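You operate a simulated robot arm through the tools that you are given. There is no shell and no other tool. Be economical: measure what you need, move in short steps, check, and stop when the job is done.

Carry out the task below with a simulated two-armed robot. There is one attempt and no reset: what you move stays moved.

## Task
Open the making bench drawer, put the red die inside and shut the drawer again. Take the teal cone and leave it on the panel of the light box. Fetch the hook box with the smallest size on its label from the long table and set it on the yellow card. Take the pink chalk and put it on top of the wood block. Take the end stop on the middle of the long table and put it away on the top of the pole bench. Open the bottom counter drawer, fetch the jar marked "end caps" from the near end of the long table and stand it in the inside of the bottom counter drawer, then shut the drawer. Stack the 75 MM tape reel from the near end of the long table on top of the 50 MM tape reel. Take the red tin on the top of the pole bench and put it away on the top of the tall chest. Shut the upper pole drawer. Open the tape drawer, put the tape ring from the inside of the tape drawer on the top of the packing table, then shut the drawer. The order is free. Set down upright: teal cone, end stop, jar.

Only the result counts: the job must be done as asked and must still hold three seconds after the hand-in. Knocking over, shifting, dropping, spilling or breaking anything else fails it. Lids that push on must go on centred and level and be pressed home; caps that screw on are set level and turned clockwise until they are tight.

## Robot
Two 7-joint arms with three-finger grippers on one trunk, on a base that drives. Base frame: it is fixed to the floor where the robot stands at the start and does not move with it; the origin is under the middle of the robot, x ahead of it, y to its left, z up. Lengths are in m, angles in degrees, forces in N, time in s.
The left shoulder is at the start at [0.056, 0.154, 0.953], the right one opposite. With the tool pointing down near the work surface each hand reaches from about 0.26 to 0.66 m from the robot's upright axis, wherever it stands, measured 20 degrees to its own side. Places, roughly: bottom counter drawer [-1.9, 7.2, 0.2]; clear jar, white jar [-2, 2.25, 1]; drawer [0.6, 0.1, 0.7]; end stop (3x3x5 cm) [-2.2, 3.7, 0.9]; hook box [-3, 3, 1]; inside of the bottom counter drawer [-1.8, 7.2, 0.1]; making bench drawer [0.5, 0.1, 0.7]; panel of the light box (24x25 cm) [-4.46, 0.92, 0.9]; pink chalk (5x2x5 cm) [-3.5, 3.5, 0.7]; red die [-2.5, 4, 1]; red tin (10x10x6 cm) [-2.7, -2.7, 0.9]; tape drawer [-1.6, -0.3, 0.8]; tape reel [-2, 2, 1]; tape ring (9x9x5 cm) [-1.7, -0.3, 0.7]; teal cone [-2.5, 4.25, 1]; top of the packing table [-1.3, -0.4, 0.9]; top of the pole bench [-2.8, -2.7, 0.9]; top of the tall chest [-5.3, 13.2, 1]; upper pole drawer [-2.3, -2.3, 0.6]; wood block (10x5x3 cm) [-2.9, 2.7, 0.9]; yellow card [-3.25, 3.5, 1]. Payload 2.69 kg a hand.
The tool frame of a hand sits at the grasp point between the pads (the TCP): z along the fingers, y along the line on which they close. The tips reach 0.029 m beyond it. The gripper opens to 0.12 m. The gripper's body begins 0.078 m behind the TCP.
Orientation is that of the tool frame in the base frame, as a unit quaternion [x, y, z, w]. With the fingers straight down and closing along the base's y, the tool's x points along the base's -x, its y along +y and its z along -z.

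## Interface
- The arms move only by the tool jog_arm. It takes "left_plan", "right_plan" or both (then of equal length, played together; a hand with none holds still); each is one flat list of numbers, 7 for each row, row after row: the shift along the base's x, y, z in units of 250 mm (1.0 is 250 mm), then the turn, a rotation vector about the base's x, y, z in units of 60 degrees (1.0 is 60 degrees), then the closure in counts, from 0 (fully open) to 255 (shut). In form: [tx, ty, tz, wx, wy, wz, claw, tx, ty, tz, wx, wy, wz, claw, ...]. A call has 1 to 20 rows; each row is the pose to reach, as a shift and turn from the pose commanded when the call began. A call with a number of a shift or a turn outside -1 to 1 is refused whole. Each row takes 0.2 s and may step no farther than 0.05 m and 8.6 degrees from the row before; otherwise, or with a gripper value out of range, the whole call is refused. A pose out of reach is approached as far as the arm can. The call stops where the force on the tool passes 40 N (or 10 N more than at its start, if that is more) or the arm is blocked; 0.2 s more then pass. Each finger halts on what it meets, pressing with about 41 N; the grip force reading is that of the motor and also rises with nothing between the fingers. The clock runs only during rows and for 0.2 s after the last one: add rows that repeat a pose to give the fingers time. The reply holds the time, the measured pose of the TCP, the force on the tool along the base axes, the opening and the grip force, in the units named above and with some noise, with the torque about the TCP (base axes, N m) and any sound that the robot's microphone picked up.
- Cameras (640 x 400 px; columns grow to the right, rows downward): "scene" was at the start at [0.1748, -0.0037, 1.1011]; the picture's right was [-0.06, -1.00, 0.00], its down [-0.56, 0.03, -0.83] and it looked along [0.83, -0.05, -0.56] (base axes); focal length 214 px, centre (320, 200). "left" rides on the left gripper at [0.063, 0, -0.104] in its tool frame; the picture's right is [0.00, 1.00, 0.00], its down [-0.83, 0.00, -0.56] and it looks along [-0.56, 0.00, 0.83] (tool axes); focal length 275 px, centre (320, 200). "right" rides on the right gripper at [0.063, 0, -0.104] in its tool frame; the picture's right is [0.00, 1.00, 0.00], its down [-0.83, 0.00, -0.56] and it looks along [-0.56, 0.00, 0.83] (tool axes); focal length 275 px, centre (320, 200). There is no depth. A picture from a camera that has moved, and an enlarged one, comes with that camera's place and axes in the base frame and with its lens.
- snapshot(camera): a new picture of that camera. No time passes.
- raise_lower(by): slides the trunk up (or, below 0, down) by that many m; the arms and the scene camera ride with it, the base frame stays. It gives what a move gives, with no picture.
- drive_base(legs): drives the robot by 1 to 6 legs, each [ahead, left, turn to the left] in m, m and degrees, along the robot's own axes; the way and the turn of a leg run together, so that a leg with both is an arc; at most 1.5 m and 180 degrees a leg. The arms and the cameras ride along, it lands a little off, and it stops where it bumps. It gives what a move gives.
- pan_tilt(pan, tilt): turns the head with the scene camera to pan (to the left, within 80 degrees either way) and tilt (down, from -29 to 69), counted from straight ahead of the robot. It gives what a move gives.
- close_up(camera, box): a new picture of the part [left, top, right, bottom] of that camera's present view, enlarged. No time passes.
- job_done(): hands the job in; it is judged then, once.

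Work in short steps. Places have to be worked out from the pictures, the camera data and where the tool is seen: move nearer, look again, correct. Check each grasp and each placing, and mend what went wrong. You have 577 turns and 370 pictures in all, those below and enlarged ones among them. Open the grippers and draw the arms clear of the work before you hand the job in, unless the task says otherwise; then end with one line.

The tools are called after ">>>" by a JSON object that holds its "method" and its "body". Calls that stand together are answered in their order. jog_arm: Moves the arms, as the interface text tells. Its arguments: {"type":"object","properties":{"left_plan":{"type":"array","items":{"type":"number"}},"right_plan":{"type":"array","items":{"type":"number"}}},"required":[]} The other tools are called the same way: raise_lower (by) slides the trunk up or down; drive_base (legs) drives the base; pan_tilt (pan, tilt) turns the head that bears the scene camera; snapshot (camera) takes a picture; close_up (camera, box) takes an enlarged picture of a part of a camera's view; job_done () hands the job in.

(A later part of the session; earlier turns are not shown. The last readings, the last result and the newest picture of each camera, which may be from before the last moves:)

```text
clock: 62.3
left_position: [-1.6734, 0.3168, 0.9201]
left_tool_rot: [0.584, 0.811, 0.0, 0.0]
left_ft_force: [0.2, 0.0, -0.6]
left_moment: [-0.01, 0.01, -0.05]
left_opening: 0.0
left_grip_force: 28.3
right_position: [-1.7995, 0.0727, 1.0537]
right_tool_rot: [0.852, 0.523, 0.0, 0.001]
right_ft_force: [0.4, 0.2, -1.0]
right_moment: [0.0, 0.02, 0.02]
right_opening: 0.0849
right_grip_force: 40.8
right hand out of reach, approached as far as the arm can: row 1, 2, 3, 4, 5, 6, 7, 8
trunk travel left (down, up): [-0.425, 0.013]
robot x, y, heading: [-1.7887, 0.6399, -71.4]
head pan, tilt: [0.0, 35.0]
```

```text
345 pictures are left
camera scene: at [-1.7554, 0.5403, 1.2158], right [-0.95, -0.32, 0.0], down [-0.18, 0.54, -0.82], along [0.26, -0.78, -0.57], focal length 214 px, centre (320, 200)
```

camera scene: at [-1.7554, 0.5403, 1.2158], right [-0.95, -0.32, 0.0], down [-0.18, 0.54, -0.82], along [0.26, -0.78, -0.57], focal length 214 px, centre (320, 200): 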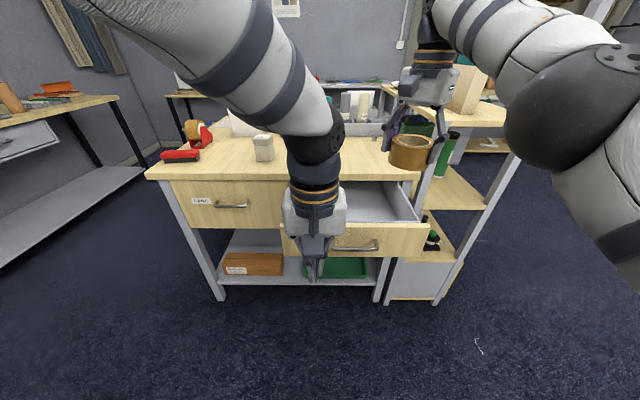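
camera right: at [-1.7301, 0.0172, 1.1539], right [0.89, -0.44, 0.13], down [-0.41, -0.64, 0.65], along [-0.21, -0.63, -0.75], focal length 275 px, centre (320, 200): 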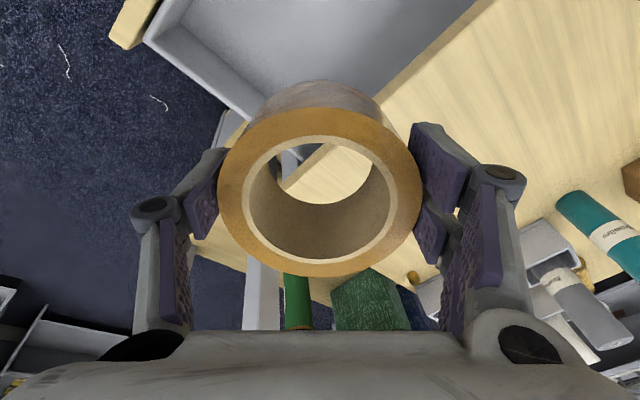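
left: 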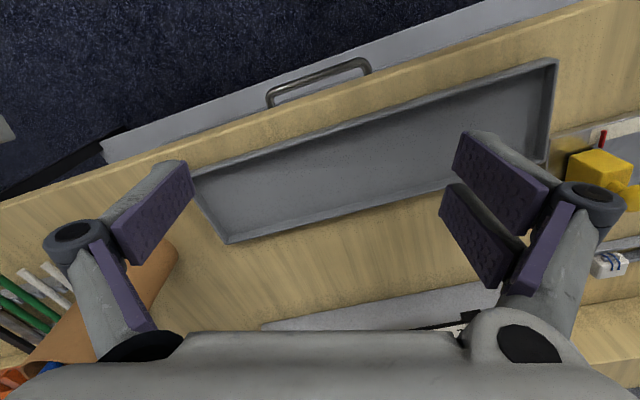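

The left hand is in front of the drawer, just left of the handle. I shift it 2 cm left, lower to the drawer-front height, then push forward.

>>> {"method": "jog_arm", "body": {"left_plan": [0.04, 0.012, -0.18, 0, 0, 0, 255, 0.076, 0.024, -0.36, 0, 0, 0, 255, 0.076, 0.024, -0.54, 0, 0, 0, 255]}}

>>> {"method": "jog_arm", "body": {"left_plan": [0.05, -0.15, 0, 0, 0, 0, 255, 0.1, -0.3, 0, 0, 0, 0, 255, 0.15, -0.45, 0, 0, 0, 0, 255, 0.2, -0.6, 0, 0, 0, 0, 255, 0.25, -0.75, 0, 0, 0, 0, 255, 0.3, -0.9, 0, 0, 0, 0, 255]}}

>>> {"method": "snapshot", "body": {"camera": "scene"}}

```text
clock: 63.1
left_position: [-1.6555, 0.3225, 0.7852]
left_tool_rot: [0.585, 0.811, 0.0, 0.001]
left_ft_force: [-0.6, -0.2, 0.4]
left_moment: [0.01, 0.0, 0.01]
left_opening: 0.0001
left_grip_force: 28.4
right_position: [-1.8004, 0.0731, 1.0525]
right_tool_rot: [0.852, 0.523, 0.001, 0.001]
right_ft_force: [-0.5, 0.6, -2.3]
right_moment: [0.02, -0.01, -0.02]
right_opening: 0.0848
right_grip_force: 41.2
trunk travel left (down, up): [-0.425, 0.013]
robot x, y, heading: [-1.7898, 0.6399, -71.5]
head pan, tilt: [0.0, 35.0]
```

```text
clock: 64.5
left_position: [-1.5847, 0.1402, 0.7869]
left_tool_rot: [0.585, 0.811, 0.001, -0.001]
left_ft_force: [0.0, 0.1, -0.8]
left_moment: [0.04, -0.01, -0.03]
left_opening: 0.0
left_grip_force: 28.6
left hand out of reach, approached as far as the arm can: row 5, 6
right_position: [-1.7985, 0.0745, 1.0531]
right_tool_rot: [0.853, 0.522, 0.0, 0.002]
right_ft_force: [0.1, -0.1, -2.0]
right_moment: [0.0, 0.03, -0.02]
right_opening: 0.0849
right_grip_force: 41.2
trunk travel left (down, up): [-0.425, 0.013]
robot x, y, heading: [-1.7873, 0.6422, -71.6]
head pan, tilt: [0.0, 35.0]
```

```text
344 pictures are left
camera scene: at [-1.7554, 0.541, 1.2159], right [-0.95, -0.32, 0.0], down [-0.18, 0.54, -0.82], along [0.26, -0.78, -0.57], focal length 214 px, centre (320, 200)
```

scene: 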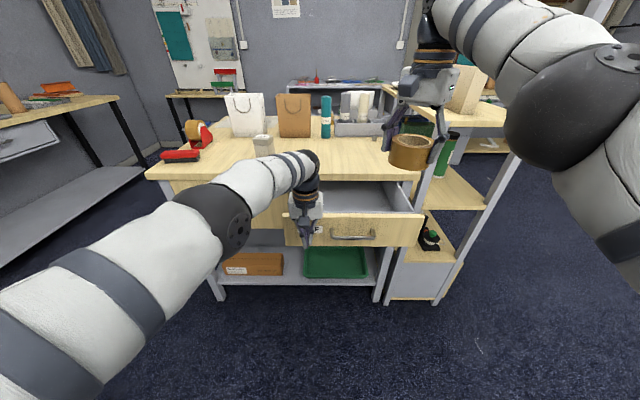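

The left fingers are against the drawer front. I push it shut by driving ahead.

>>> {"method": "drive_base", "body": {"legs": [[0.22, 0, 0]]}}

>>> {"method": "snapshot", "body": {"camera": "scene"}}

```text
clock: 66.3
left_position: [-1.5188, -0.0613, 0.785]
left_tool_rot: [0.583, 0.813, 0.005, -0.005]
left_ft_force: [-0.7, 0.1, 0.3]
left_moment: [0.02, -0.03, 0.01]
left_opening: 0.0
left_grip_force: 28.4
right_position: [-1.7298, -0.1328, 1.0523]
right_tool_rot: [0.853, 0.523, 0.0, 0.001]
right_ft_force: [0.1, 0.3, -1.2]
right_moment: [-0.01, -0.02, -0.01]
right_opening: 0.085
right_grip_force: 41.3
trunk travel left (down, up): [-0.425, 0.013]
robot x, y, heading: [-1.7231, 0.4333, -71.4]
head pan, tilt: [0.0, 35.0]
stopped in leg 1: the force on the tool passed its limit at 54 N (the readings are from after the stop); the commanded pose is now the measured one
```

```text
343 pictures are left
camera scene: at [-1.687, 0.3356, 1.2158], right [-0.95, -0.32, 0.0], down [-0.18, 0.54, -0.82], along [0.26, -0.78, -0.57], focal length 214 px, centre (320, 200)
```

scene: 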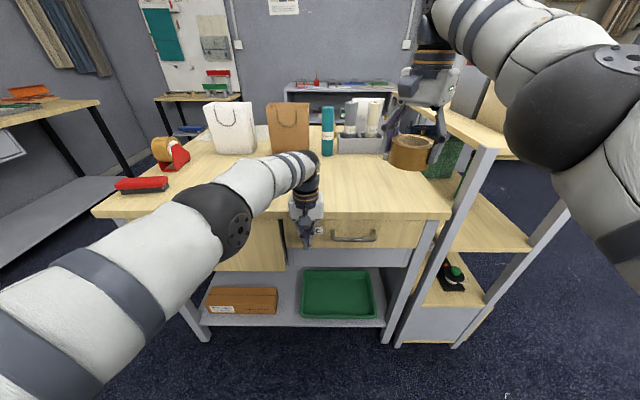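

The push stopped at 54 N, about where the drawer should be shut. I draw the left hand back and inspect the gap.

>>> {"method": "jog_arm", "body": {"left_plan": [-0.05, 0.15, 0, 0, 0, 0, 255, -0.1, 0.3, 0, 0, 0, 0, 255, -0.15, 0.45, 0.0, 0, 0, 0, 255, -0.15, 0.45, -0.1, 0, 0, 0, 255]}}

>>> {"method": "snapshot", "body": {"camera": "left"}}

>>> {"method": "close_up", "body": {"camera": "scene", "box": [220, 180, 460, 330]}}

```text
clock: 67.3
left_position: [-1.5562, 0.0492, 0.759]
left_tool_rot: [0.583, 0.812, 0.005, -0.006]
left_ft_force: [-0.6, -0.2, 0.2]
left_moment: [0.04, -0.03, 0.0]
left_opening: 0.0
left_grip_force: 28.4
right_position: [-1.7305, -0.1335, 1.051]
right_tool_rot: [0.853, 0.522, 0.001, 0.0]
right_ft_force: [-0.1, -0.6, -0.8]
right_moment: [0.04, -0.01, -0.03]
right_opening: 0.0848
right_grip_force: 41.5
trunk travel left (down, up): [-0.425, 0.013]
robot x, y, heading: [-1.7239, 0.4362, -71.6]
head pan, tilt: [0.0, 35.0]
```

```text
342 pictures are left
camera left: at [-1.5746, 0.1068, 0.8635], right [0.95, 0.32, 0.0], down [0.26, -0.8, 0.54], along [0.17, -0.52, -0.84], focal length 275 px, centre (320, 200)
```

left: 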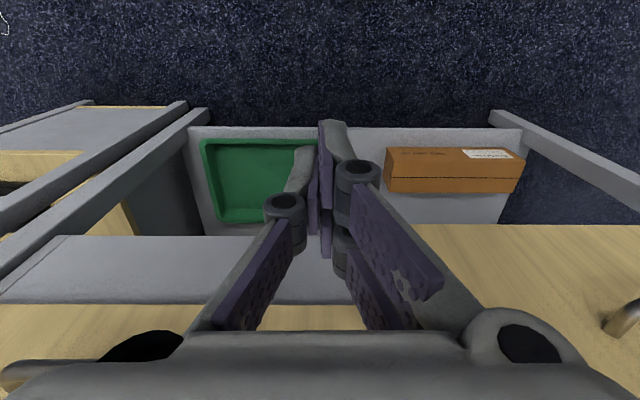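

```text
2.67 times, centred on (340, 255) of scene
camera zoom: at [-1.6867, 0.3347, 1.2156], right [-0.95, -0.32, 0.0], down [-0.18, 0.54, -0.82], along [0.26, -0.78, -0.57], focal length 572 px, centre (267, 53)
```

zoom: 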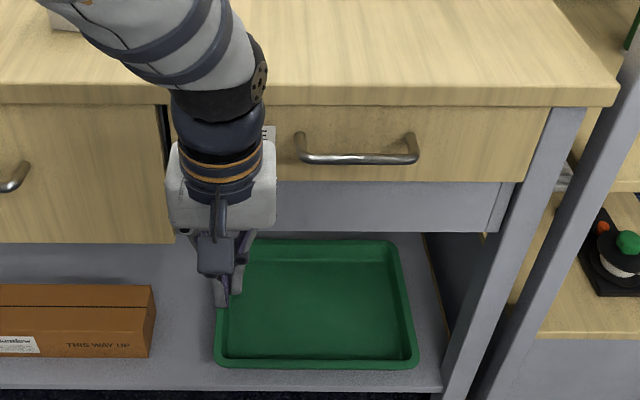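

By geometry the handle bar sits where it was when shut. To be sure I give the handle bar a gentle push with the left fingers.

>>> {"method": "jog_arm", "body": {"left_plan": [-0.19, -0.063, 0.06, 0, 0, 0, 255, -0.38, -0.126, 0.08, 0, 0, 0, 255, -0.33, -0.276, 0.08, 0, 0, 0, 255, -0.28, -0.426, 0.08, 0, 0, 0, 255, -0.255, -0.5, 0.08, 0, 0, 0, 255]}}

>>> {"method": "close_up", "body": {"camera": "scene", "box": [220, 180, 460, 330]}}

```text
refused: row 1 steps farther than a row can; nothing moved
```

```text
2.67 times, centred on (340, 255) of scene
camera zoom: at [-1.6867, 0.3347, 1.2156], right [-0.95, -0.32, 0.0], down [-0.18, 0.54, -0.82], along [0.26, -0.78, -0.57], focal length 572 px, centre (267, 53)
```

zoom: 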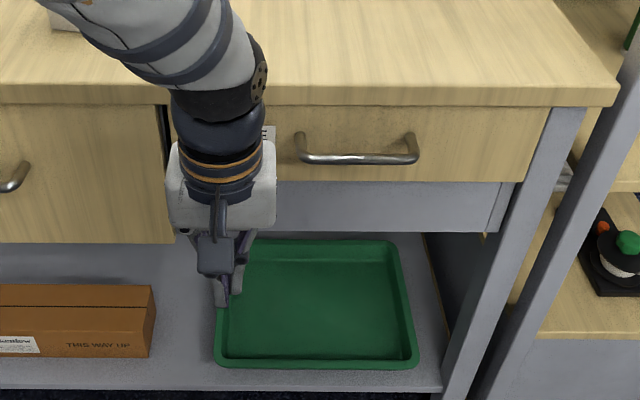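

One step was too long; redo with smaller steps.

>>> {"method": "jog_arm", "body": {"left_plan": [-0.13, -0.043, 0.06, 0, 0, 0, 255, -0.26, -0.086, 0.08, 0, 0, 0, 255, -0.38, -0.126, 0.08, 0, 0, 0, 255, -0.33, -0.276, 0.08, 0, 0, 0, 255, -0.28, -0.426, 0.08, 0, 0, 0, 255, -0.255, -0.5, 0.08, 0, 0, 0, 255]}}

```text
clock: 68.7
left_position: [-1.6208, -0.0508, 0.7837]
left_tool_rot: [0.583, 0.813, 0.006, -0.006]
left_ft_force: [-0.4, 1.1, 0.4]
left_moment: [-0.02, 0.01, 0.02]
left_opening: 0.0
left_grip_force: 28.7
left hand out of reach, approached as far as the arm can: row 5, 6
right_position: [-1.7295, -0.1305, 1.0536]
right_tool_rot: [0.853, 0.523, 0.001, 0.001]
right_ft_force: [0.3, -0.5, -0.8]
right_moment: [0.03, -0.02, 0.0]
right_opening: 0.0849
right_grip_force: 40.7
trunk travel left (down, up): [-0.425, 0.013]
robot x, y, heading: [-1.7213, 0.4363, -71.3]
head pan, tilt: [0.0, 35.0]
```

The arm is ~2.5 cm short of the bar; I drive ahead 4 cm to press it, then view.

>>> {"method": "drive_base", "body": {"legs": [[0.04, 0, 0]]}}

>>> {"method": "jog_arm", "body": {"left_plan": [-0.05, 0.15, 0, 0, 0, 0, 255, -0.1, 0.3, 0, 0, 0, 0, 255, -0.15, 0.45, 0.0, 0, 0, 0, 255, -0.15, 0.45, 0.2, 0, 0, 0, 255, -0.15, 0.45, 0.4, 0, 0, 0, 255, -0.15, 0.45, 0.6, 0, 0, 0, 255, -0.15, 0.45, 0.8, 0, 0, 0, 255, -0.15, 0.45, 1, 0, 0, 0, 255]}}

>>> {"method": "snapshot", "body": {"camera": "scene"}}

```text
clock: 69.6
left_position: [-1.6179, -0.066, 0.7821]
left_tool_rot: [0.585, 0.811, 0.015, -0.015]
left_ft_force: [0.8, 4.4, 1.7]
left_moment: [-0.04, 0.0, 0.07]
left_opening: 0.0001
left_grip_force: 28.3
right_position: [-1.7216, -0.1551, 1.052]
right_tool_rot: [0.852, 0.523, 0.001, 0.0]
right_ft_force: [1.6, -0.5, -1.0]
right_moment: [0.01, -0.02, 0.01]
right_opening: 0.0848
right_grip_force: 40.8
trunk travel left (down, up): [-0.425, 0.013]
robot x, y, heading: [-1.7136, 0.4124, -71.5]
head pan, tilt: [0.0, 35.0]
stopped in leg 1: the force on the tool passed its limit at 84 N (the readings are from after the stop); the commanded pose is now the measured one
```

```text
clock: 71.4
left_position: [-1.6554, 0.045, 1.0309]
left_tool_rot: [0.583, 0.812, 0.016, -0.021]
left_ft_force: [-0.6, -0.1, 0.4]
left_moment: [-0.02, 0.0, -0.01]
left_opening: 0.0
left_grip_force: 29.0
right_position: [-1.7221, -0.1563, 1.0515]
right_tool_rot: [0.853, 0.522, 0.0, 0.0]
right_ft_force: [-0.7, -0.2, -0.4]
right_moment: [-0.02, 0.0, -0.02]
right_opening: 0.0848
right_grip_force: 41.2
trunk travel left (down, up): [-0.425, 0.013]
robot x, y, heading: [-1.7122, 0.4065, -71.6]
head pan, tilt: [0.0, 35.0]
```

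```text
339 pictures are left
camera scene: at [-1.6772, 0.3072, 1.2362], right [-0.95, -0.32, 0.0], down [-0.12, 0.35, -0.93], along [0.3, -0.88, -0.37], focal length 214 px, centre (320, 200)
```

scene: 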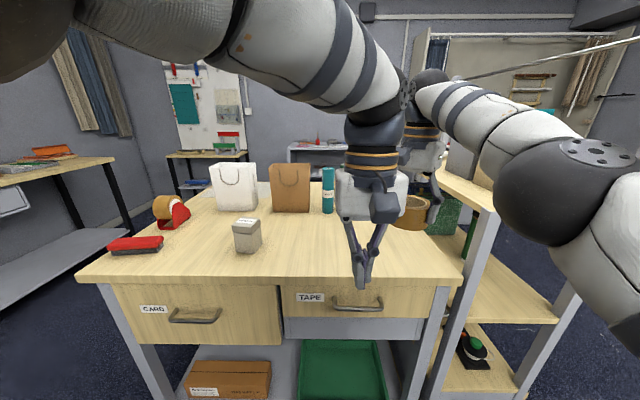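

The tape drawer is shut. Now I drive 10 cm closer and lower the ring toward the free front-right part of the table top.

>>> {"method": "drive_base", "body": {"legs": [[0.1, 0, 0]]}}

>>> {"method": "jog_arm", "body": {"right_plan": [0.02, -0.06, -0.15, 0, 0, 0, 255, 0.02, -0.06, -0.33, 0, 0, 0, 255, 0.02, -0.06, -0.48, 0, 0, 0, 255]}}

>>> {"method": "snapshot", "body": {"camera": "right"}}

>>> {"method": "snapshot", "body": {"camera": "scene"}}

```text
clock: 72.5
left_position: [-1.6237, -0.0493, 1.0317]
left_tool_rot: [0.582, 0.813, 0.016, -0.02]
left_ft_force: [1.2, -0.4, 0.1]
left_moment: [0.03, 0.01, 0.02]
left_opening: 0.0003
left_grip_force: 28.4
right_position: [-1.6896, -0.2503, 1.0509]
right_tool_rot: [0.853, 0.522, 0.0, 0.0]
right_ft_force: [-0.3, 1.0, -1.7]
right_moment: [0.07, 0.0, 0.0]
right_opening: 0.0848
right_grip_force: 40.8
trunk travel left (down, up): [-0.425, 0.013]
robot x, y, heading: [-1.6817, 0.318, -71.4]
head pan, tilt: [0.0, 35.0]
```

```text
clock: 73.3
left_position: [-1.6231, -0.0497, 1.0312]
left_tool_rot: [0.582, 0.813, 0.015, -0.022]
left_ft_force: [-0.6, -0.1, 0.4]
left_moment: [0.02, 0.02, 0.02]
left_opening: 0.0
left_grip_force: 28.7
right_position: [-1.6841, -0.2628, 0.9314]
right_tool_rot: [0.853, 0.522, 0.001, 0.0]
right_ft_force: [0.3, -1.3, -0.6]
right_moment: [0.0, 0.03, 0.0]
right_opening: 0.0849
right_grip_force: 40.9
trunk travel left (down, up): [-0.425, 0.013]
robot x, y, heading: [-1.6817, 0.316, -71.9]
head pan, tilt: [0.0, 35.0]
```

```text
338 pictures are left
camera right: at [-1.6568, -0.2059, 1.0358], right [0.89, -0.45, 0.0], down [-0.37, -0.74, 0.56], along [-0.25, -0.5, -0.83], focal length 275 px, centre (320, 200)
```

right: 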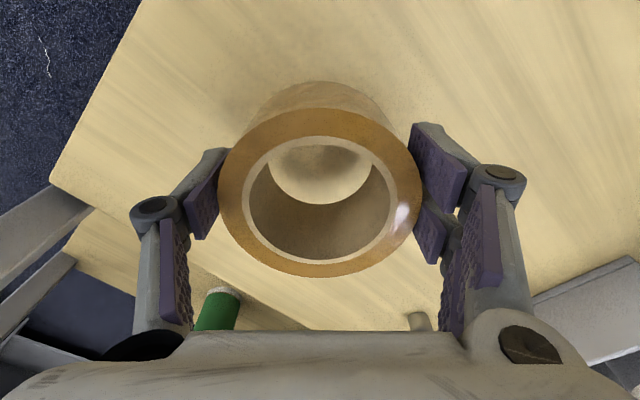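

```text
337 pictures are left
camera scene: at [-1.6468, 0.2128, 1.235], right [-0.95, -0.31, 0.0], down [-0.12, 0.37, -0.92], along [0.28, -0.88, -0.39], focal length 214 px, centre (320, 200)
```

scene: 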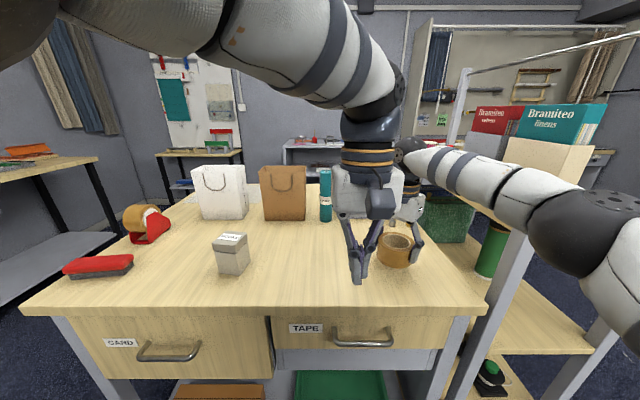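

The ring is over the free front area. I lower in small steps until contact.

>>> {"method": "jog_arm", "body": {"right_plan": [0, 0, -0.03, 0, 0, 0, 255, 0, 0, -0.06, 0, 0, 0, 255, 0, 0, -0.09, 0, 0, 0, 255, 0, 0, -0.12, 0, 0, 0, 255, 0, 0, -0.15, 0, 0, 0, 255, 0, 0, -0.18, 0, 0, 0, 255, 0, 0, -0.21, 0, 0, 0, 255, 0, 0, -0.24, 0, 0, 0, 255]}}

```text
clock: 75.1
left_position: [-1.6241, -0.047, 1.0302]
left_tool_rot: [0.582, 0.813, 0.015, -0.024]
left_ft_force: [-0.3, 0.1, 0.5]
left_moment: [0.01, 0.0, -0.01]
left_opening: 0.0
left_grip_force: 28.5
right_position: [-1.6862, -0.263, 0.8828]
right_tool_rot: [0.853, 0.521, 0.0, 0.003]
right_ft_force: [-3.3, 7.3, 23.8]
right_moment: [0.83, 1.09, -0.29]
right_opening: 0.0851
right_grip_force: 41.4
trunk travel left (down, up): [-0.425, 0.013]
robot x, y, heading: [-1.682, 0.3195, -71.5]
head pan, tilt: [0.0, 35.0]
stopped in row 8 (right hand): the force on the tool passed its limit at 44 N (the readings are from after the stop); the commanded pose is now the measured one
```

Contact with the table at TCP z 0.883. Release and lift away.

>>> {"method": "jog_arm", "body": {"right_plan": [0, 0, 0.005, 0, 0, 0, 60, 0, 0, 0.01, 0, 0, 0, 30, 0, 0, 0.01, 0, 0, 0, 20, 0, 0, 0.15, 0, 0, 0, 20, 0, 0, 0.3, 0, 0, 0, 20, 0, 0, 0.45, 0, 0, 0, 20, 0, 0, 0.6, 0, 0, 0, 20]}}

>>> {"method": "snapshot", "body": {"camera": "right"}}

```text
clock: 76.7
left_position: [-1.6226, -0.0484, 1.0319]
left_tool_rot: [0.582, 0.813, 0.015, -0.024]
left_ft_force: [0.3, -0.1, -0.8]
left_moment: [0.0, -0.03, 0.03]
left_opening: 0.0
left_grip_force: 28.1
right_position: [-1.6887, -0.2577, 1.0294]
right_tool_rot: [0.852, 0.523, 0.0, 0.003]
right_ft_force: [0.3, 0.6, -0.8]
right_moment: [-0.03, -0.03, 0.0]
right_opening: 0.1108
right_grip_force: 0.1
right hand out of reach, approached as far as the arm can: row 7
trunk travel left (down, up): [-0.425, 0.013]
robot x, y, heading: [-1.6836, 0.3194, -71.4]
head pan, tilt: [0.0, 35.0]
```

```text
336 pictures are left
camera right: at [-1.6611, -0.2001, 1.1346], right [0.89, -0.45, 0.0], down [-0.38, -0.74, 0.56], along [-0.25, -0.5, -0.83], focal length 275 px, centre (320, 200)
```

right: 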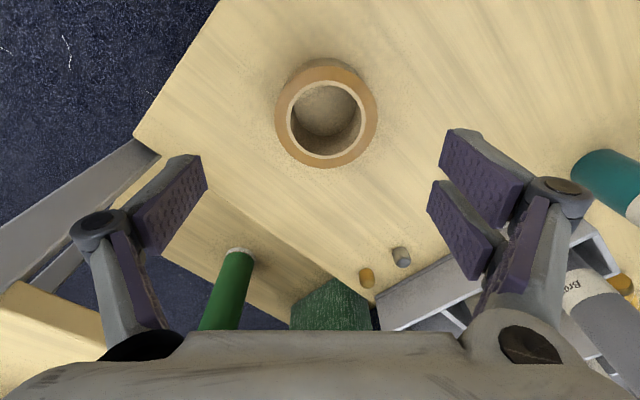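

The ring is on the table top and the drawer is shut. Next is the long table's near end (tape reels): I back off, turn about to heading ≈108°, and restore the right hand's yaw.

>>> {"method": "drive_base", "body": {"legs": [[-0.35, 0, 0], [0, 0, 179.8], [0.45, -0.2, 0]]}}

>>> {"method": "pan_tilt", "body": {"pan": 0, "tilt": 25}}

>>> {"method": "jog_arm", "body": {"right_plan": [0.02, -0.05, 0, 0, 0, 0.125, 0, 0.04, -0.12, 0, 0, 0, 0.25, 0, 0.06, -0.2, 0, 0, 0, 0.375, 0, 0.08, -0.3, 0, 0, 0, 0.5, 0, 0.1, -0.4, 0, 0, 0, 0.625, 0, 0.1, -0.4, 0, 0, 0, 0.75, 0]}}

>>> {"method": "snapshot", "body": {"camera": "scene"}}

```text
clock: 88.7
left_position: [-1.7522, 1.5138, 1.0315]
left_tool_rot: [0.794, -0.608, 0.022, 0.016]
left_ft_force: [0.1, 0.8, 0.6]
left_moment: [0.02, 0.01, 0.03]
left_opening: 0.0001
left_grip_force: 28.3
right_position: [-1.6736, 1.7175, 1.0292]
right_tool_rot: [-0.494, 0.869, 0.002, 0.0]
right_ft_force: [0.8, 0.6, 0.1]
right_moment: [-0.01, -0.01, 0.01]
right_opening: 0.1108
right_grip_force: 0.1
trunk travel left (down, up): [-0.425, 0.013]
robot x, y, heading: [-1.7149, 1.1439, 104.9]
head pan, tilt: [0.0, 35.0]
```

```text
clock: 89.4
left_position: [-1.7515, 1.5119, 1.0317]
left_tool_rot: [0.793, -0.608, 0.022, 0.017]
left_ft_force: [0.6, -0.3, 0.0]
left_moment: [-0.03, 0.02, -0.01]
left_opening: 0.0
left_grip_force: 28.0
right_position: [-1.6743, 1.7175, 1.0294]
right_tool_rot: [-0.495, 0.869, 0.003, 0.0]
right_ft_force: [-1.1, -0.7, 0.4]
right_moment: [0.0, -0.01, -0.02]
right_opening: 0.1108
right_grip_force: 0.0
trunk travel left (down, up): [-0.425, 0.013]
robot x, y, heading: [-1.715, 1.1436, 104.7]
head pan, tilt: [0.0, 25.0]
```

```text
clock: 90.8
left_position: [-1.7518, 1.5125, 1.0308]
left_tool_rot: [0.794, -0.608, 0.023, 0.017]
left_ft_force: [-0.3, 0.4, 0.3]
left_moment: [-0.01, 0.0, 0.02]
left_opening: 0.0003
left_grip_force: 28.9
right_position: [-1.6491, 1.6178, 1.0284]
right_tool_rot: [0.79, -0.613, -0.002, 0.001]
right_ft_force: [-0.1, 0.1, -0.7]
right_moment: [0.0, 0.01, -0.01]
right_opening: 0.1202
right_grip_force: 0.2
trunk travel left (down, up): [-0.425, 0.013]
robot x, y, heading: [-1.7135, 1.1437, 104.8]
head pan, tilt: [0.0, 25.0]
```

```text
335 pictures are left
camera scene: at [-1.7411, 1.2537, 1.2323], right [0.98, 0.21, 0.0], down [0.09, -0.41, -0.91], along [-0.19, 0.89, -0.42], focal length 214 px, centre (320, 200)
```

scene: 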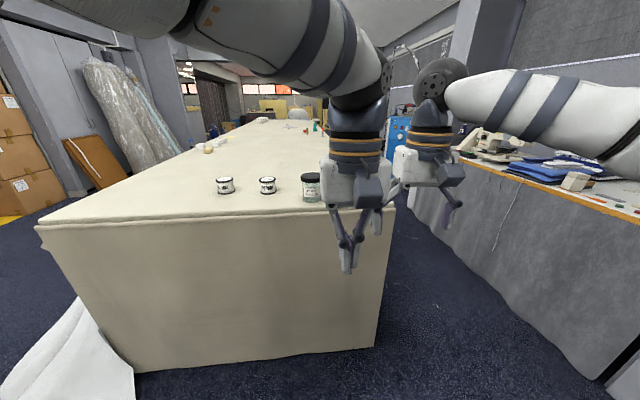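

The near end of the long table is ahead with two reels and jars. I zoom in to read them.

>>> {"method": "close_up", "body": {"camera": "scene", "box": [190, 150, 340, 244]}}

```text
4.26 times, centred on (265, 197) of scene
camera zoom: at [-1.7411, 1.2537, 1.2323], right [0.98, 0.21, 0.0], down [0.09, -0.41, -0.91], along [-0.19, 0.89, -0.42], focal length 913 px, centre (554, 213)
```

zoom: 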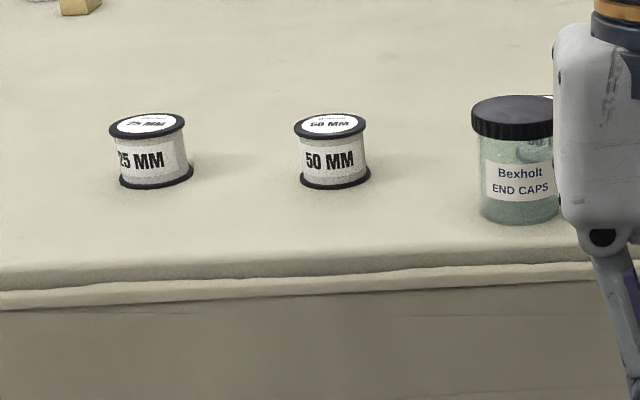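

I see 25 MM, 50 MM and the END CAPS jar; the rest is behind my arm. I move the left arm out to the left and right arm to the right, then look again.

>>> {"method": "jog_arm", "body": {"left_plan": [-0.16, -0.04, 0, 0, 0, 0, 0, -0.32, -0.085, 0, 0, 0, 0, 0, -0.48, -0.127, 0, 0, 0, 0, 0, -0.64, -0.17, 0, 0, 0, 0, 0, -0.8, -0.21, 0, 0, 0, 0, 0, -0.96, -0.25, 0, 0, 0, 0, 0], "right_plan": [0.15, 0.02, 0, 0, 0, 0, 0, 0.3, 0.04, 0, 0, 0, 0, 0, 0.45, 0.06, 0, 0, 0, 0, 0, 0.6, 0.08, 0, 0, 0, 0, 0, 0.6, 0.08, 0, 0, 0, 0, 0, 0.6, 0.08, 0, 0, 0, 0, 0]}}

>>> {"method": "close_up", "body": {"camera": "scene", "box": [160, 110, 420, 272]}}

```text
clock: 92.2
left_position: [-1.9962, 1.4501, 1.0314]
left_tool_rot: [0.794, -0.608, 0.022, 0.016]
left_ft_force: [-0.3, 0.0, -0.1]
left_moment: [-0.02, -0.04, 0.02]
left_opening: 0.1199
left_grip_force: 0.1
right_position: [-1.4993, 1.6386, 1.0318]
right_tool_rot: [0.79, -0.613, -0.002, 0.0]
right_ft_force: [-0.2, 1.0, -0.3]
right_moment: [0.02, -0.06, 0.0]
right_opening: 0.12
right_grip_force: 0.0
trunk travel left (down, up): [-0.425, 0.013]
robot x, y, heading: [-1.7144, 1.1416, 104.9]
head pan, tilt: [0.0, 25.0]
```

```text
2.46 times, centred on (290, 191) of scene
camera zoom: at [-1.7463, 1.252, 1.2316], right [0.97, 0.26, 0.0], down [0.11, -0.41, -0.91], along [-0.23, 0.88, -0.42], focal length 528 px, centre (394, 222)
```

zoom: 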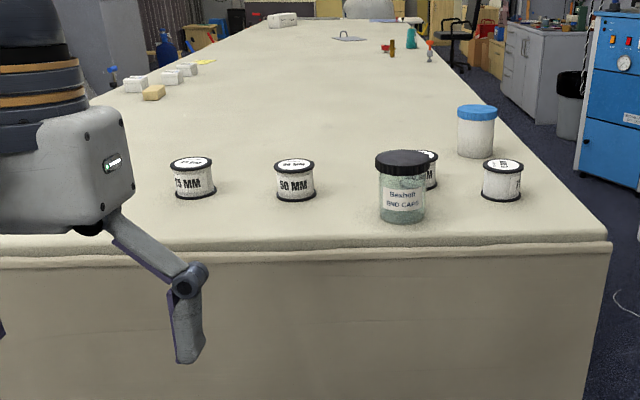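

There are two more reels, one behind the jar and one at right. I zoom on them.

>>> {"method": "close_up", "body": {"camera": "scene", "box": [305, 150, 385, 200]}}

```text
8.00 times, centred on (345, 175) of scene
camera zoom: at [-1.7463, 1.252, 1.2316], right [0.97, 0.26, 0.0], down [0.11, -0.41, -0.91], along [-0.23, 0.88, -0.42], focal length 1716 px, centre (120, 400)
```

zoom: 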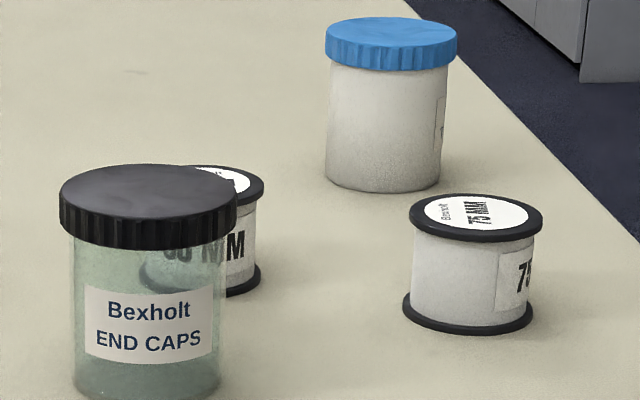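

The right one is 75 MM; the middle one is 50 MM. I estimate 75 MM at about [-1.78, 2.14] and 50 MM at [-2.14, 2.06]; I square up and drive closer.

>>> {"method": "drive_base", "body": {"legs": [[0, 0, 3.6], [0.38, 0, 0]]}}

>>> {"method": "pan_tilt", "body": {"pan": 0, "tilt": 45}}

>>> {"method": "snapshot", "body": {"camera": "scene"}}

>>> {"method": "snapshot", "body": {"camera": "right"}}

```text
clock: 95.1
left_position: [-2.1329, 1.801, 1.0314]
left_tool_rot: [0.811, -0.584, 0.023, 0.016]
left_ft_force: [-0.8, 0.6, -0.7]
left_moment: [0.0, 0.0, -0.03]
left_opening: 0.1199
left_grip_force: 0.1
right_position: [-1.6502, 2.0179, 1.0314]
right_tool_rot: [0.807, -0.59, -0.002, 0.002]
right_ft_force: [-0.6, 0.5, 0.2]
right_moment: [0.01, -0.03, -0.02]
right_opening: 0.1197
right_grip_force: 0.0
trunk travel left (down, up): [-0.425, 0.013]
robot x, y, heading: [-1.8386, 1.5125, 108.1]
head pan, tilt: [0.0, 25.0]
```

```text
clock: 95.9
left_position: [-2.1309, 1.8004, 1.0321]
left_tool_rot: [0.811, -0.584, 0.023, 0.016]
left_ft_force: [0.4, 0.1, 1.2]
left_moment: [-0.01, -0.03, -0.02]
left_opening: 0.12
left_grip_force: 0.0
right_position: [-1.6515, 2.0164, 1.0319]
right_tool_rot: [0.808, -0.59, -0.003, 0.001]
right_ft_force: [0.1, -0.2, -1.1]
right_moment: [0.02, 0.0, -0.02]
right_opening: 0.1199
right_grip_force: 0.1
trunk travel left (down, up): [-0.425, 0.013]
robot x, y, heading: [-1.8382, 1.5111, 108.0]
head pan, tilt: [0.0, 45.0]
```

```text
331 pictures are left
camera scene: at [-1.8697, 1.6067, 1.2011], right [0.95, 0.31, 0.0], down [0.22, -0.67, -0.71], along [-0.22, 0.67, -0.71], focal length 214 px, centre (320, 200)
```

scene: 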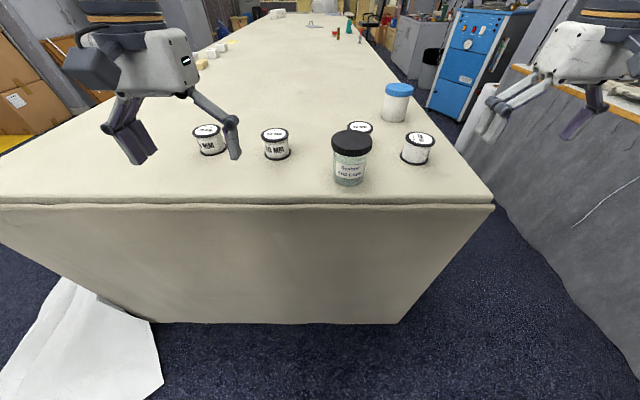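

```text
330 pictures are left
camera right: at [-1.6312, 1.9576, 1.1362], right [-0.95, -0.31, 0.0], down [-0.25, 0.79, 0.56], along [-0.18, 0.53, -0.83], focal length 275 px, centre (320, 200)
```

right: 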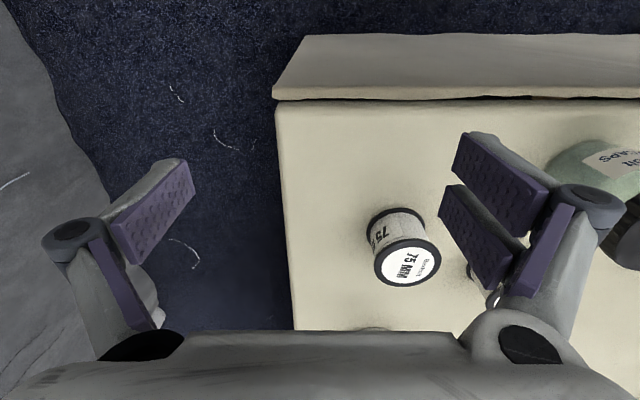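

Triangulating gives 75 MM top centre at [-1.787, 2.136, 0.933] and 50 MM at [-2.136, 2.05]. I drive 7 cm ahead and move the right hand over the 75 MM reel.

>>> {"method": "drive_base", "body": {"legs": [[0.07, 0, 0]]}}

>>> {"method": "jog_arm", "body": {"right_plan": [-0.11, 0.05, 0, 0, 0, 0, 25, -0.22, 0.1, 0, 0, 0, 0, 25, -0.33, 0.15, 0, 0, 0, 0, 25, -0.45, 0.21, 0, 0, 0, 0, 25]}}

>>> {"method": "snapshot", "body": {"camera": "right"}}

```text
clock: 96.9
left_position: [-2.1543, 1.8679, 1.0301]
left_tool_rot: [0.811, -0.584, 0.023, 0.016]
left_ft_force: [0.5, -0.2, 0.4]
left_moment: [-0.03, -0.03, 0.02]
left_opening: 0.12
left_grip_force: 0.1
right_position: [-1.6727, 2.0834, 1.0317]
right_tool_rot: [0.808, -0.59, -0.002, 0.002]
right_ft_force: [-1.2, 0.5, 0.2]
right_moment: [-0.02, 0.01, 0.03]
right_opening: 0.12
right_grip_force: 0.1
trunk travel left (down, up): [-0.425, 0.013]
robot x, y, heading: [-1.8592, 1.5742, 108.1]
head pan, tilt: [0.0, 45.0]
```

```text
clock: 97.9
left_position: [-2.1554, 1.8673, 1.033]
left_tool_rot: [0.812, -0.583, 0.023, 0.016]
left_ft_force: [-0.6, -0.3, 0.4]
left_moment: [-0.02, -0.03, 0.03]
left_opening: 0.1202
left_grip_force: 0.1
right_position: [-1.7849, 2.136, 1.0307]
right_tool_rot: [0.807, -0.591, -0.002, 0.001]
right_ft_force: [-0.2, -0.1, -0.1]
right_moment: [-0.08, 0.0, -0.03]
right_opening: 0.1083
right_grip_force: 0.1
trunk travel left (down, up): [-0.425, 0.013]
robot x, y, heading: [-1.8571, 1.5729, 108.6]
head pan, tilt: [0.0, 45.0]
```

```text
329 pictures are left
camera right: at [-1.7653, 2.0761, 1.1356], right [-0.95, -0.31, 0.0], down [-0.25, 0.79, 0.56], along [-0.17, 0.53, -0.83], focal length 275 px, centre (320, 200)
```

right: 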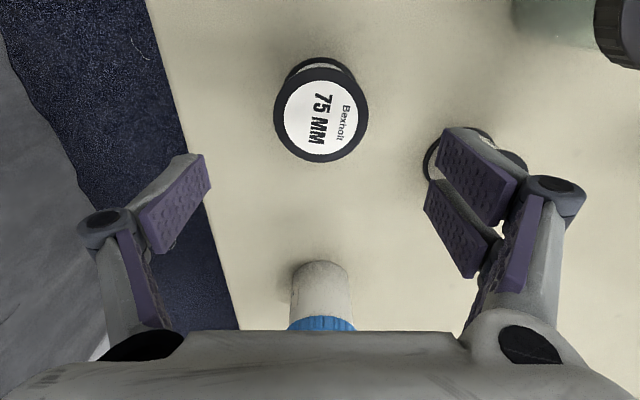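

The reel is centred under the tool; I narrow to 8.5 cm (neighbour reel nearby), descend and grip.

>>> {"method": "jog_arm", "body": {"right_plan": [0, -0.012, -0.05, 0, 0, 0, 74, 0, -0.012, -0.2, 0, 0, 0, 74, 0, -0.012, -0.35, 0, 0, 0, 74, 0, -0.012, -0.45, 0, 0, 0, 74, 0, -0.012, -0.45, 0, 0, 0, 255, 0, -0.012, -0.45, 0, 0, 0, 255, 0, -0.012, -0.45, 0, 0, 0, 255]}}

>>> {"method": "snapshot", "body": {"camera": "right"}}

```text
clock: 99.5
left_position: [-2.1547, 1.8654, 1.0319]
left_tool_rot: [0.812, -0.583, 0.023, 0.016]
left_ft_force: [0.2, 0.4, -0.1]
left_moment: [-0.02, -0.01, 0.0]
left_opening: 0.1201
left_grip_force: 0.1
right_position: [-1.7849, 2.1327, 0.9186]
right_tool_rot: [0.807, -0.591, -0.003, 0.001]
right_ft_force: [0.0, 0.7, -0.1]
right_moment: [0.02, 0.0, -0.03]
right_opening: 0.0682
right_grip_force: 41.1
trunk travel left (down, up): [-0.425, 0.013]
robot x, y, heading: [-1.8596, 1.5763, 108.0]
head pan, tilt: [0.0, 45.0]
```

```text
328 pictures are left
camera right: at [-1.7652, 2.0734, 1.0238], right [-0.95, -0.31, 0.0], down [-0.25, 0.79, 0.56], along [-0.18, 0.53, -0.83], focal length 275 px, centre (320, 200)
```

right: 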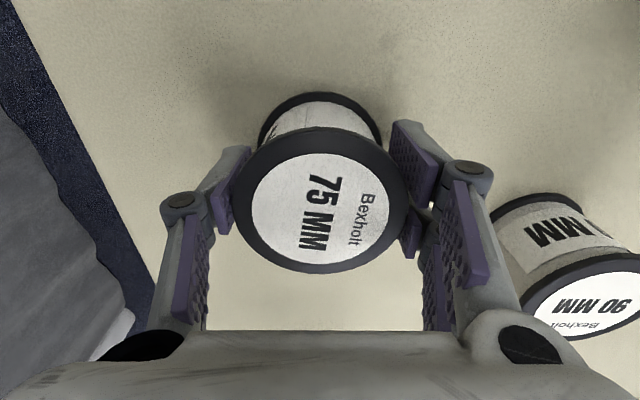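

The 75 MM reel is held (the other is 90 MM). I lift it high, moving the left arm out of the way, and carry it toward the 50 MM reel.

>>> {"method": "jog_arm", "body": {"right_plan": [0, 0, 0.15, 0, 0, 0, 255, 0, 0, 0.32, 0, 0, 0, 255, 0, 0, 0.48, 0, 0, 0, 255, 0, 0.02, 0.58, 0, 0, 0, 255, 0, 0.04, 0.6, 0, 0, 0, 255], "left_plan": [-0.13, -0.126, 0, 0, 0, 0, 0, -0.26, -0.252, 0, 0, 0, 0, 0, -0.39, -0.378, 0, 0, 0, 0, 0, -0.52, -0.504, 0, 0, 0, 0, 0, -0.64, -0.63, 0, 0, 0, 0, 0]}}

>>> {"method": "jog_arm", "body": {"right_plan": [-0.18, -0.05, 0, 0, 0, 0, 255, -0.36, -0.1, 0, 0, 0, 0, 255, -0.54, -0.14, 0, 0, 0, 0, 255, -0.72, -0.19, 0, 0, 0, 0, 255, -0.9, -0.24, 0, 0, 0, 0, 255, -1.0, -0.27, 0, 0, 0, 0, 255]}}

>>> {"method": "snapshot", "body": {"camera": "right"}}

```text
clock: 100.7
left_position: [-2.3142, 1.7105, 1.0315]
left_tool_rot: [0.811, -0.584, 0.022, 0.016]
left_ft_force: [-0.1, -0.8, -0.1]
left_moment: [0.02, 0.01, 0.0]
left_opening: 0.1199
left_grip_force: 0.0
right_position: [-1.7846, 2.1404, 1.0679]
right_tool_rot: [0.807, -0.59, -0.003, 0.001]
right_ft_force: [-0.3, -0.4, -1.6]
right_moment: [-0.01, -0.03, -0.03]
right_opening: 0.0684
right_grip_force: 41.0
trunk travel left (down, up): [-0.425, 0.013]
robot x, y, heading: [-1.8581, 1.5733, 108.1]
head pan, tilt: [0.0, 45.0]
```

```text
clock: 102.1
left_position: [-2.3144, 1.7106, 1.0314]
left_tool_rot: [0.811, -0.585, 0.023, 0.016]
left_ft_force: [0.0, 0.2, -0.5]
left_moment: [-0.01, 0.0, 0.02]
left_opening: 0.12
left_grip_force: 0.0
right_position: [-1.9969, 2.0486, 1.0582]
right_tool_rot: [0.807, -0.591, -0.003, 0.001]
right_ft_force: [0.1, -0.7, -1.3]
right_moment: [0.0, 0.0, -0.01]
right_opening: 0.0683
right_grip_force: 40.3
right hand out of reach, approached as far as the arm can: row 3, 4, 5, 6
trunk travel left (down, up): [-0.425, 0.013]
robot x, y, heading: [-1.8641, 1.5754, 107.9]
head pan, tilt: [0.0, 45.0]
```

```text
327 pictures are left
camera right: at [-1.9776, 1.9898, 1.163], right [-0.95, -0.31, 0.01], down [-0.25, 0.79, 0.56], along [-0.18, 0.53, -0.83], focal length 275 px, centre (320, 200)
```

right: 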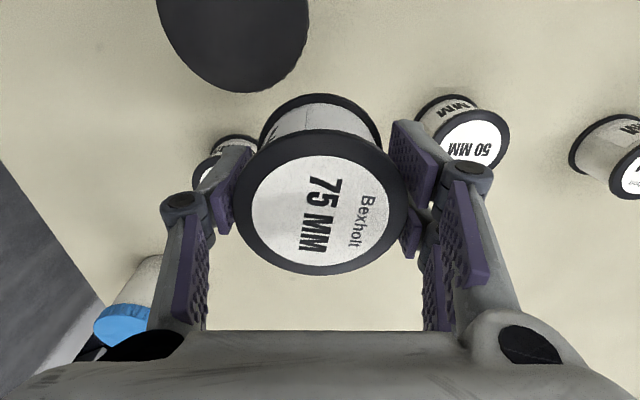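

The arm is limited crossing over, so I slide the base 15 cm left; the 50 MM top is refined to about [-2.135, 2.04].

>>> {"method": "drive_base", "body": {"legs": [[0, 0.15, 0]]}}

>>> {"method": "snapshot", "body": {"camera": "right"}}

>>> {"method": "snapshot", "body": {"camera": "scene"}}

```text
clock: 103.9
left_position: [-2.4547, 1.6647, 1.0321]
left_tool_rot: [0.811, -0.584, 0.023, 0.015]
left_ft_force: [0.4, -0.2, 0.4]
left_moment: [-0.01, -0.03, -0.01]
left_opening: 0.1203
left_grip_force: 0.1
right_position: [-2.137, 2.003, 1.0579]
right_tool_rot: [0.807, -0.59, -0.001, 0.001]
right_ft_force: [-0.1, -0.7, -1.9]
right_moment: [0.0, -0.01, 0.04]
right_opening: 0.0685
right_grip_force: 41.1
trunk travel left (down, up): [-0.425, 0.013]
robot x, y, heading: [-1.9988, 1.5287, 108.4]
head pan, tilt: [0.0, 45.0]
```

```text
326 pictures are left
camera right: at [-2.1183, 1.9437, 1.1631], right [-0.95, -0.31, 0.0], down [-0.25, 0.79, 0.56], along [-0.18, 0.53, -0.83], focal length 275 px, centre (320, 200)
```

right: 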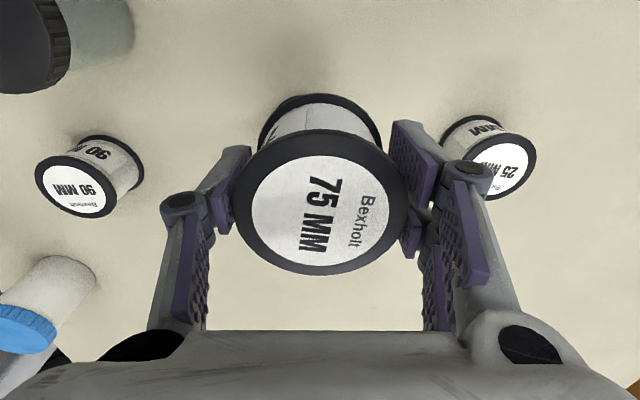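

```text
325 pictures are left
camera scene: at [-2.0316, 1.6264, 1.201], right [0.95, 0.31, 0.0], down [0.22, -0.67, -0.71], along [-0.22, 0.67, -0.71], focal length 214 px, centre (320, 200)
```

scene: 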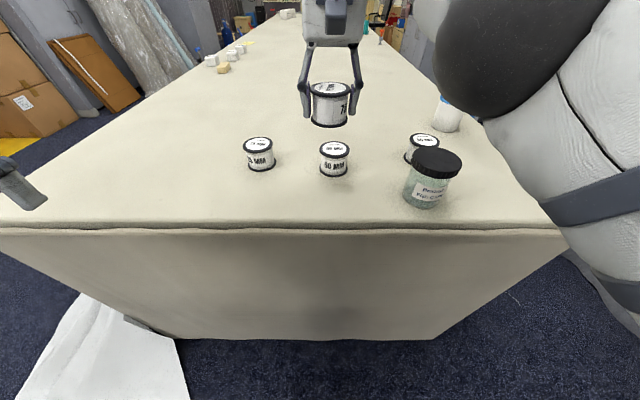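

I move 4 cm ahead to sit over the 50 MM reel and come down to just above it.

>>> {"method": "jog_arm", "body": {"right_plan": [0.004, 0.16, 0, 0, 0, 0, 255, 0.004, 0.16, -0.15, 0, 0, 0, 255, 0.004, 0.16, -0.27, 0, 0, 0, 255]}}

>>> {"method": "close_up", "body": {"camera": "scene", "box": [270, 80, 400, 190]}}

```text
clock: 104.7
left_position: [-2.4545, 1.6651, 1.0313]
left_tool_rot: [0.811, -0.584, 0.021, 0.015]
left_ft_force: [-0.1, 0.6, 0.4]
left_moment: [0.04, -0.01, 0.01]
left_opening: 0.1199
left_grip_force: 0.0
right_position: [-2.1291, 2.0351, 1.0007]
right_tool_rot: [0.807, -0.591, -0.003, 0.002]
right_ft_force: [-0.4, -0.5, -1.3]
right_moment: [0.02, -0.03, -0.02]
right_opening: 0.0685
right_grip_force: 41.8
right hand out of reach, approached as far as the arm can: row 1, 2, 3
trunk travel left (down, up): [-0.425, 0.013]
robot x, y, heading: [-1.9979, 1.5302, 108.3]
head pan, tilt: [0.0, 45.0]
```

```text
3.64 times, centred on (335, 135) of scene
camera zoom: at [-2.0309, 1.6264, 1.201], right [0.95, 0.31, 0.0], down [0.22, -0.67, -0.71], along [-0.22, 0.67, -0.71], focal length 780 px, centre (266, 436)
```

zoom: 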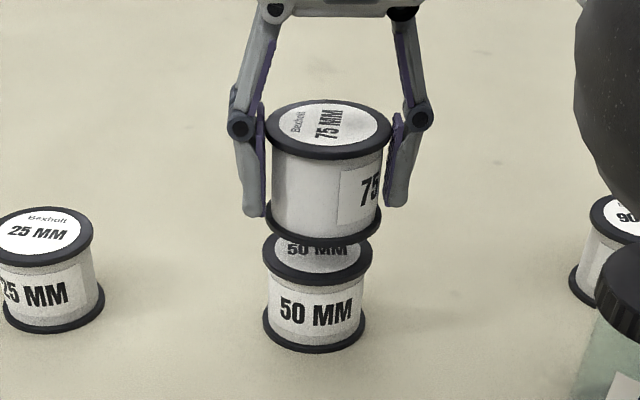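

Held and lower reels line up within a few mm. I descend gently onto it.

>>> {"method": "jog_arm", "body": {"right_plan": [-0.01, 0, -0.04, 0, 0, 0, 255, -0.012, 0, -0.07, 0, 0, 0, 255, -0.012, 0, -0.09, 0, 0, 0, 255, -0.012, 0, -0.105, 0, 0, 0, 255, -0.012, 0, -0.12, 0, 0, 0, 255, -0.012, 0, -0.135, 0, 0, 0, 255, -0.012, 0, -0.15, 0, 0, 0, 255]}}

>>> {"method": "close_up", "body": {"camera": "scene", "box": [270, 80, 400, 190]}}

```text
clock: 106.3
left_position: [-2.4542, 1.6616, 1.0325]
left_tool_rot: [0.811, -0.584, 0.021, 0.014]
left_ft_force: [0.5, 0.2, 0.2]
left_moment: [-0.04, 0.0, 0.0]
left_opening: 0.1199
left_grip_force: 0.1
right_position: [-2.1358, 2.0377, 0.9678]
right_tool_rot: [0.807, -0.59, -0.004, 0.0]
right_ft_force: [1.3, -2.4, 33.9]
right_moment: [0.23, 0.02, 0.05]
right_opening: 0.0692
right_grip_force: 41.0
right hand out of reach, approached as far as the arm can: row 3, 4, 5, 6, 7
trunk travel left (down, up): [-0.425, 0.013]
robot x, y, heading: [-1.9967, 1.5314, 108.0]
head pan, tilt: [0.0, 45.0]
```

```text
3.64 times, centred on (335, 135) of scene
camera zoom: at [-2.0303, 1.6236, 1.2016], right [0.95, 0.31, 0.0], down [0.22, -0.67, -0.71], along [-0.22, 0.67, -0.71], focal length 780 px, centre (266, 436)
```

zoom: 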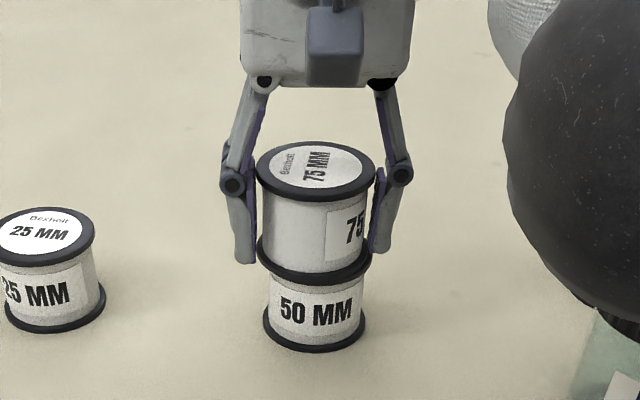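

It rests on the 50 MM reel, well aligned. I ease off, open, and rise straight up.

>>> {"method": "jog_arm", "body": {"right_plan": [0, 0, 0.006, 0, 0, 0, 255, 0, 0, 0.008, 0, 0, 0, 100, 0, 0, 0.008, 0, 0, 0, 60, 0, 0, 0.008, 0, 0, 0, 60, 0, 0, 0.1, 0, 0, 0, 60, 0, 0, 0.25, 0, 0, 0, 60, 0, 0, 0.35, 0, 0, 0, 40]}}

>>> {"method": "snapshot", "body": {"camera": "scene"}}

```text
clock: 107.9
left_position: [-2.4537, 1.6638, 1.0315]
left_tool_rot: [0.812, -0.583, 0.023, 0.015]
left_ft_force: [-0.4, -0.7, 0.2]
left_moment: [-0.03, 0.01, 0.0]
left_opening: 0.12
left_grip_force: 0.1
right_position: [-2.1244, 2.0271, 1.0353]
right_tool_rot: [0.808, -0.59, -0.002, 0.001]
right_ft_force: [0.2, -0.7, 0.4]
right_moment: [0.02, 0.01, -0.02]
right_opening: 0.1016
right_grip_force: 0.1
right hand out of reach, approached as far as the arm can: row 5, 6, 7
trunk travel left (down, up): [-0.425, 0.013]
robot x, y, heading: [-2.0001, 1.5276, 108.1]
head pan, tilt: [0.0, 45.0]
```

```text
322 pictures are left
camera scene: at [-2.0312, 1.6264, 1.201], right [0.95, 0.31, 0.0], down [0.22, -0.67, -0.71], along [-0.22, 0.67, -0.71], focal length 214 px, centre (320, 200)
```

scene: 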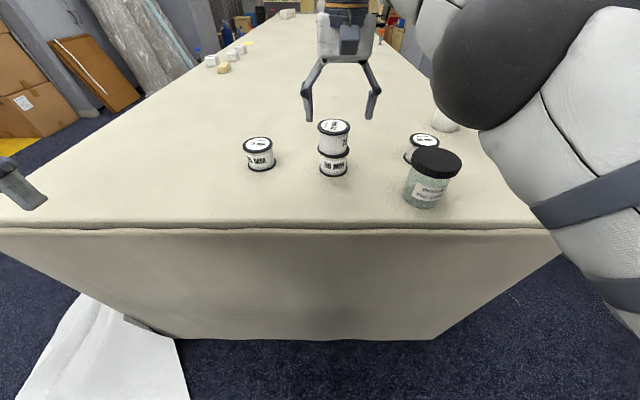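

The reels are stacked. Next I go around to the west side for the hook boxes; first back off and slide left, then look along that side.

>>> {"method": "drive_base", "body": {"legs": [[-0.5, 0, 0], [0, 1.3, 0]]}}

>>> {"method": "pan_tilt", "body": {"pan": 0, "tilt": 25}}

>>> {"method": "snapshot", "body": {"camera": "scene"}}

```text
clock: 120.7
left_position: [-3.5433, 0.7853, 1.0315]
left_tool_rot: [0.81, -0.586, 0.023, 0.016]
left_ft_force: [0.1, -0.6, -0.3]
left_moment: [0.01, -0.03, 0.05]
left_opening: 0.1196
left_grip_force: 0.1
right_position: [-3.2135, 1.1468, 1.0332]
right_tool_rot: [0.806, -0.592, -0.003, 0.001]
right_ft_force: [-0.7, -0.6, 0.0]
right_moment: [0.02, 0.0, -0.02]
right_opening: 0.1011
right_grip_force: 0.2
trunk travel left (down, up): [-0.425, 0.013]
robot x, y, heading: [-3.0884, 0.6477, 108.1]
head pan, tilt: [0.0, 45.0]
```

```text
clock: 121.5
left_position: [-3.5449, 0.7866, 1.0315]
left_tool_rot: [0.81, -0.586, 0.023, 0.015]
left_ft_force: [0.4, 0.3, 0.2]
left_moment: [-0.04, -0.04, -0.04]
left_opening: 0.1198
left_grip_force: 0.1
right_position: [-3.2119, 1.1464, 1.0343]
right_tool_rot: [0.806, -0.592, -0.003, 0.002]
right_ft_force: [-0.1, 0.2, 0.0]
right_moment: [0.01, 0.01, 0.01]
right_opening: 0.1011
right_grip_force: 0.2
trunk travel left (down, up): [-0.425, 0.013]
robot x, y, heading: [-3.0954, 0.6464, 107.8]
head pan, tilt: [0.0, 25.0]
```

```text
321 pictures are left
camera scene: at [-3.1244, 0.7561, 1.2315], right [0.95, 0.31, 0.0], down [0.13, -0.4, -0.91], along [-0.28, 0.86, -0.42], focal length 214 px, centre (320, 200)
```

scene: 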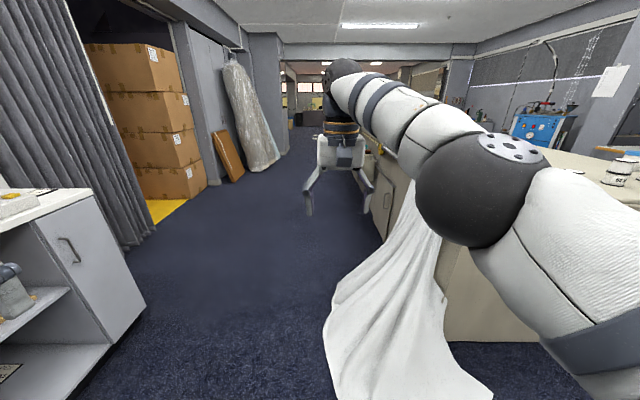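

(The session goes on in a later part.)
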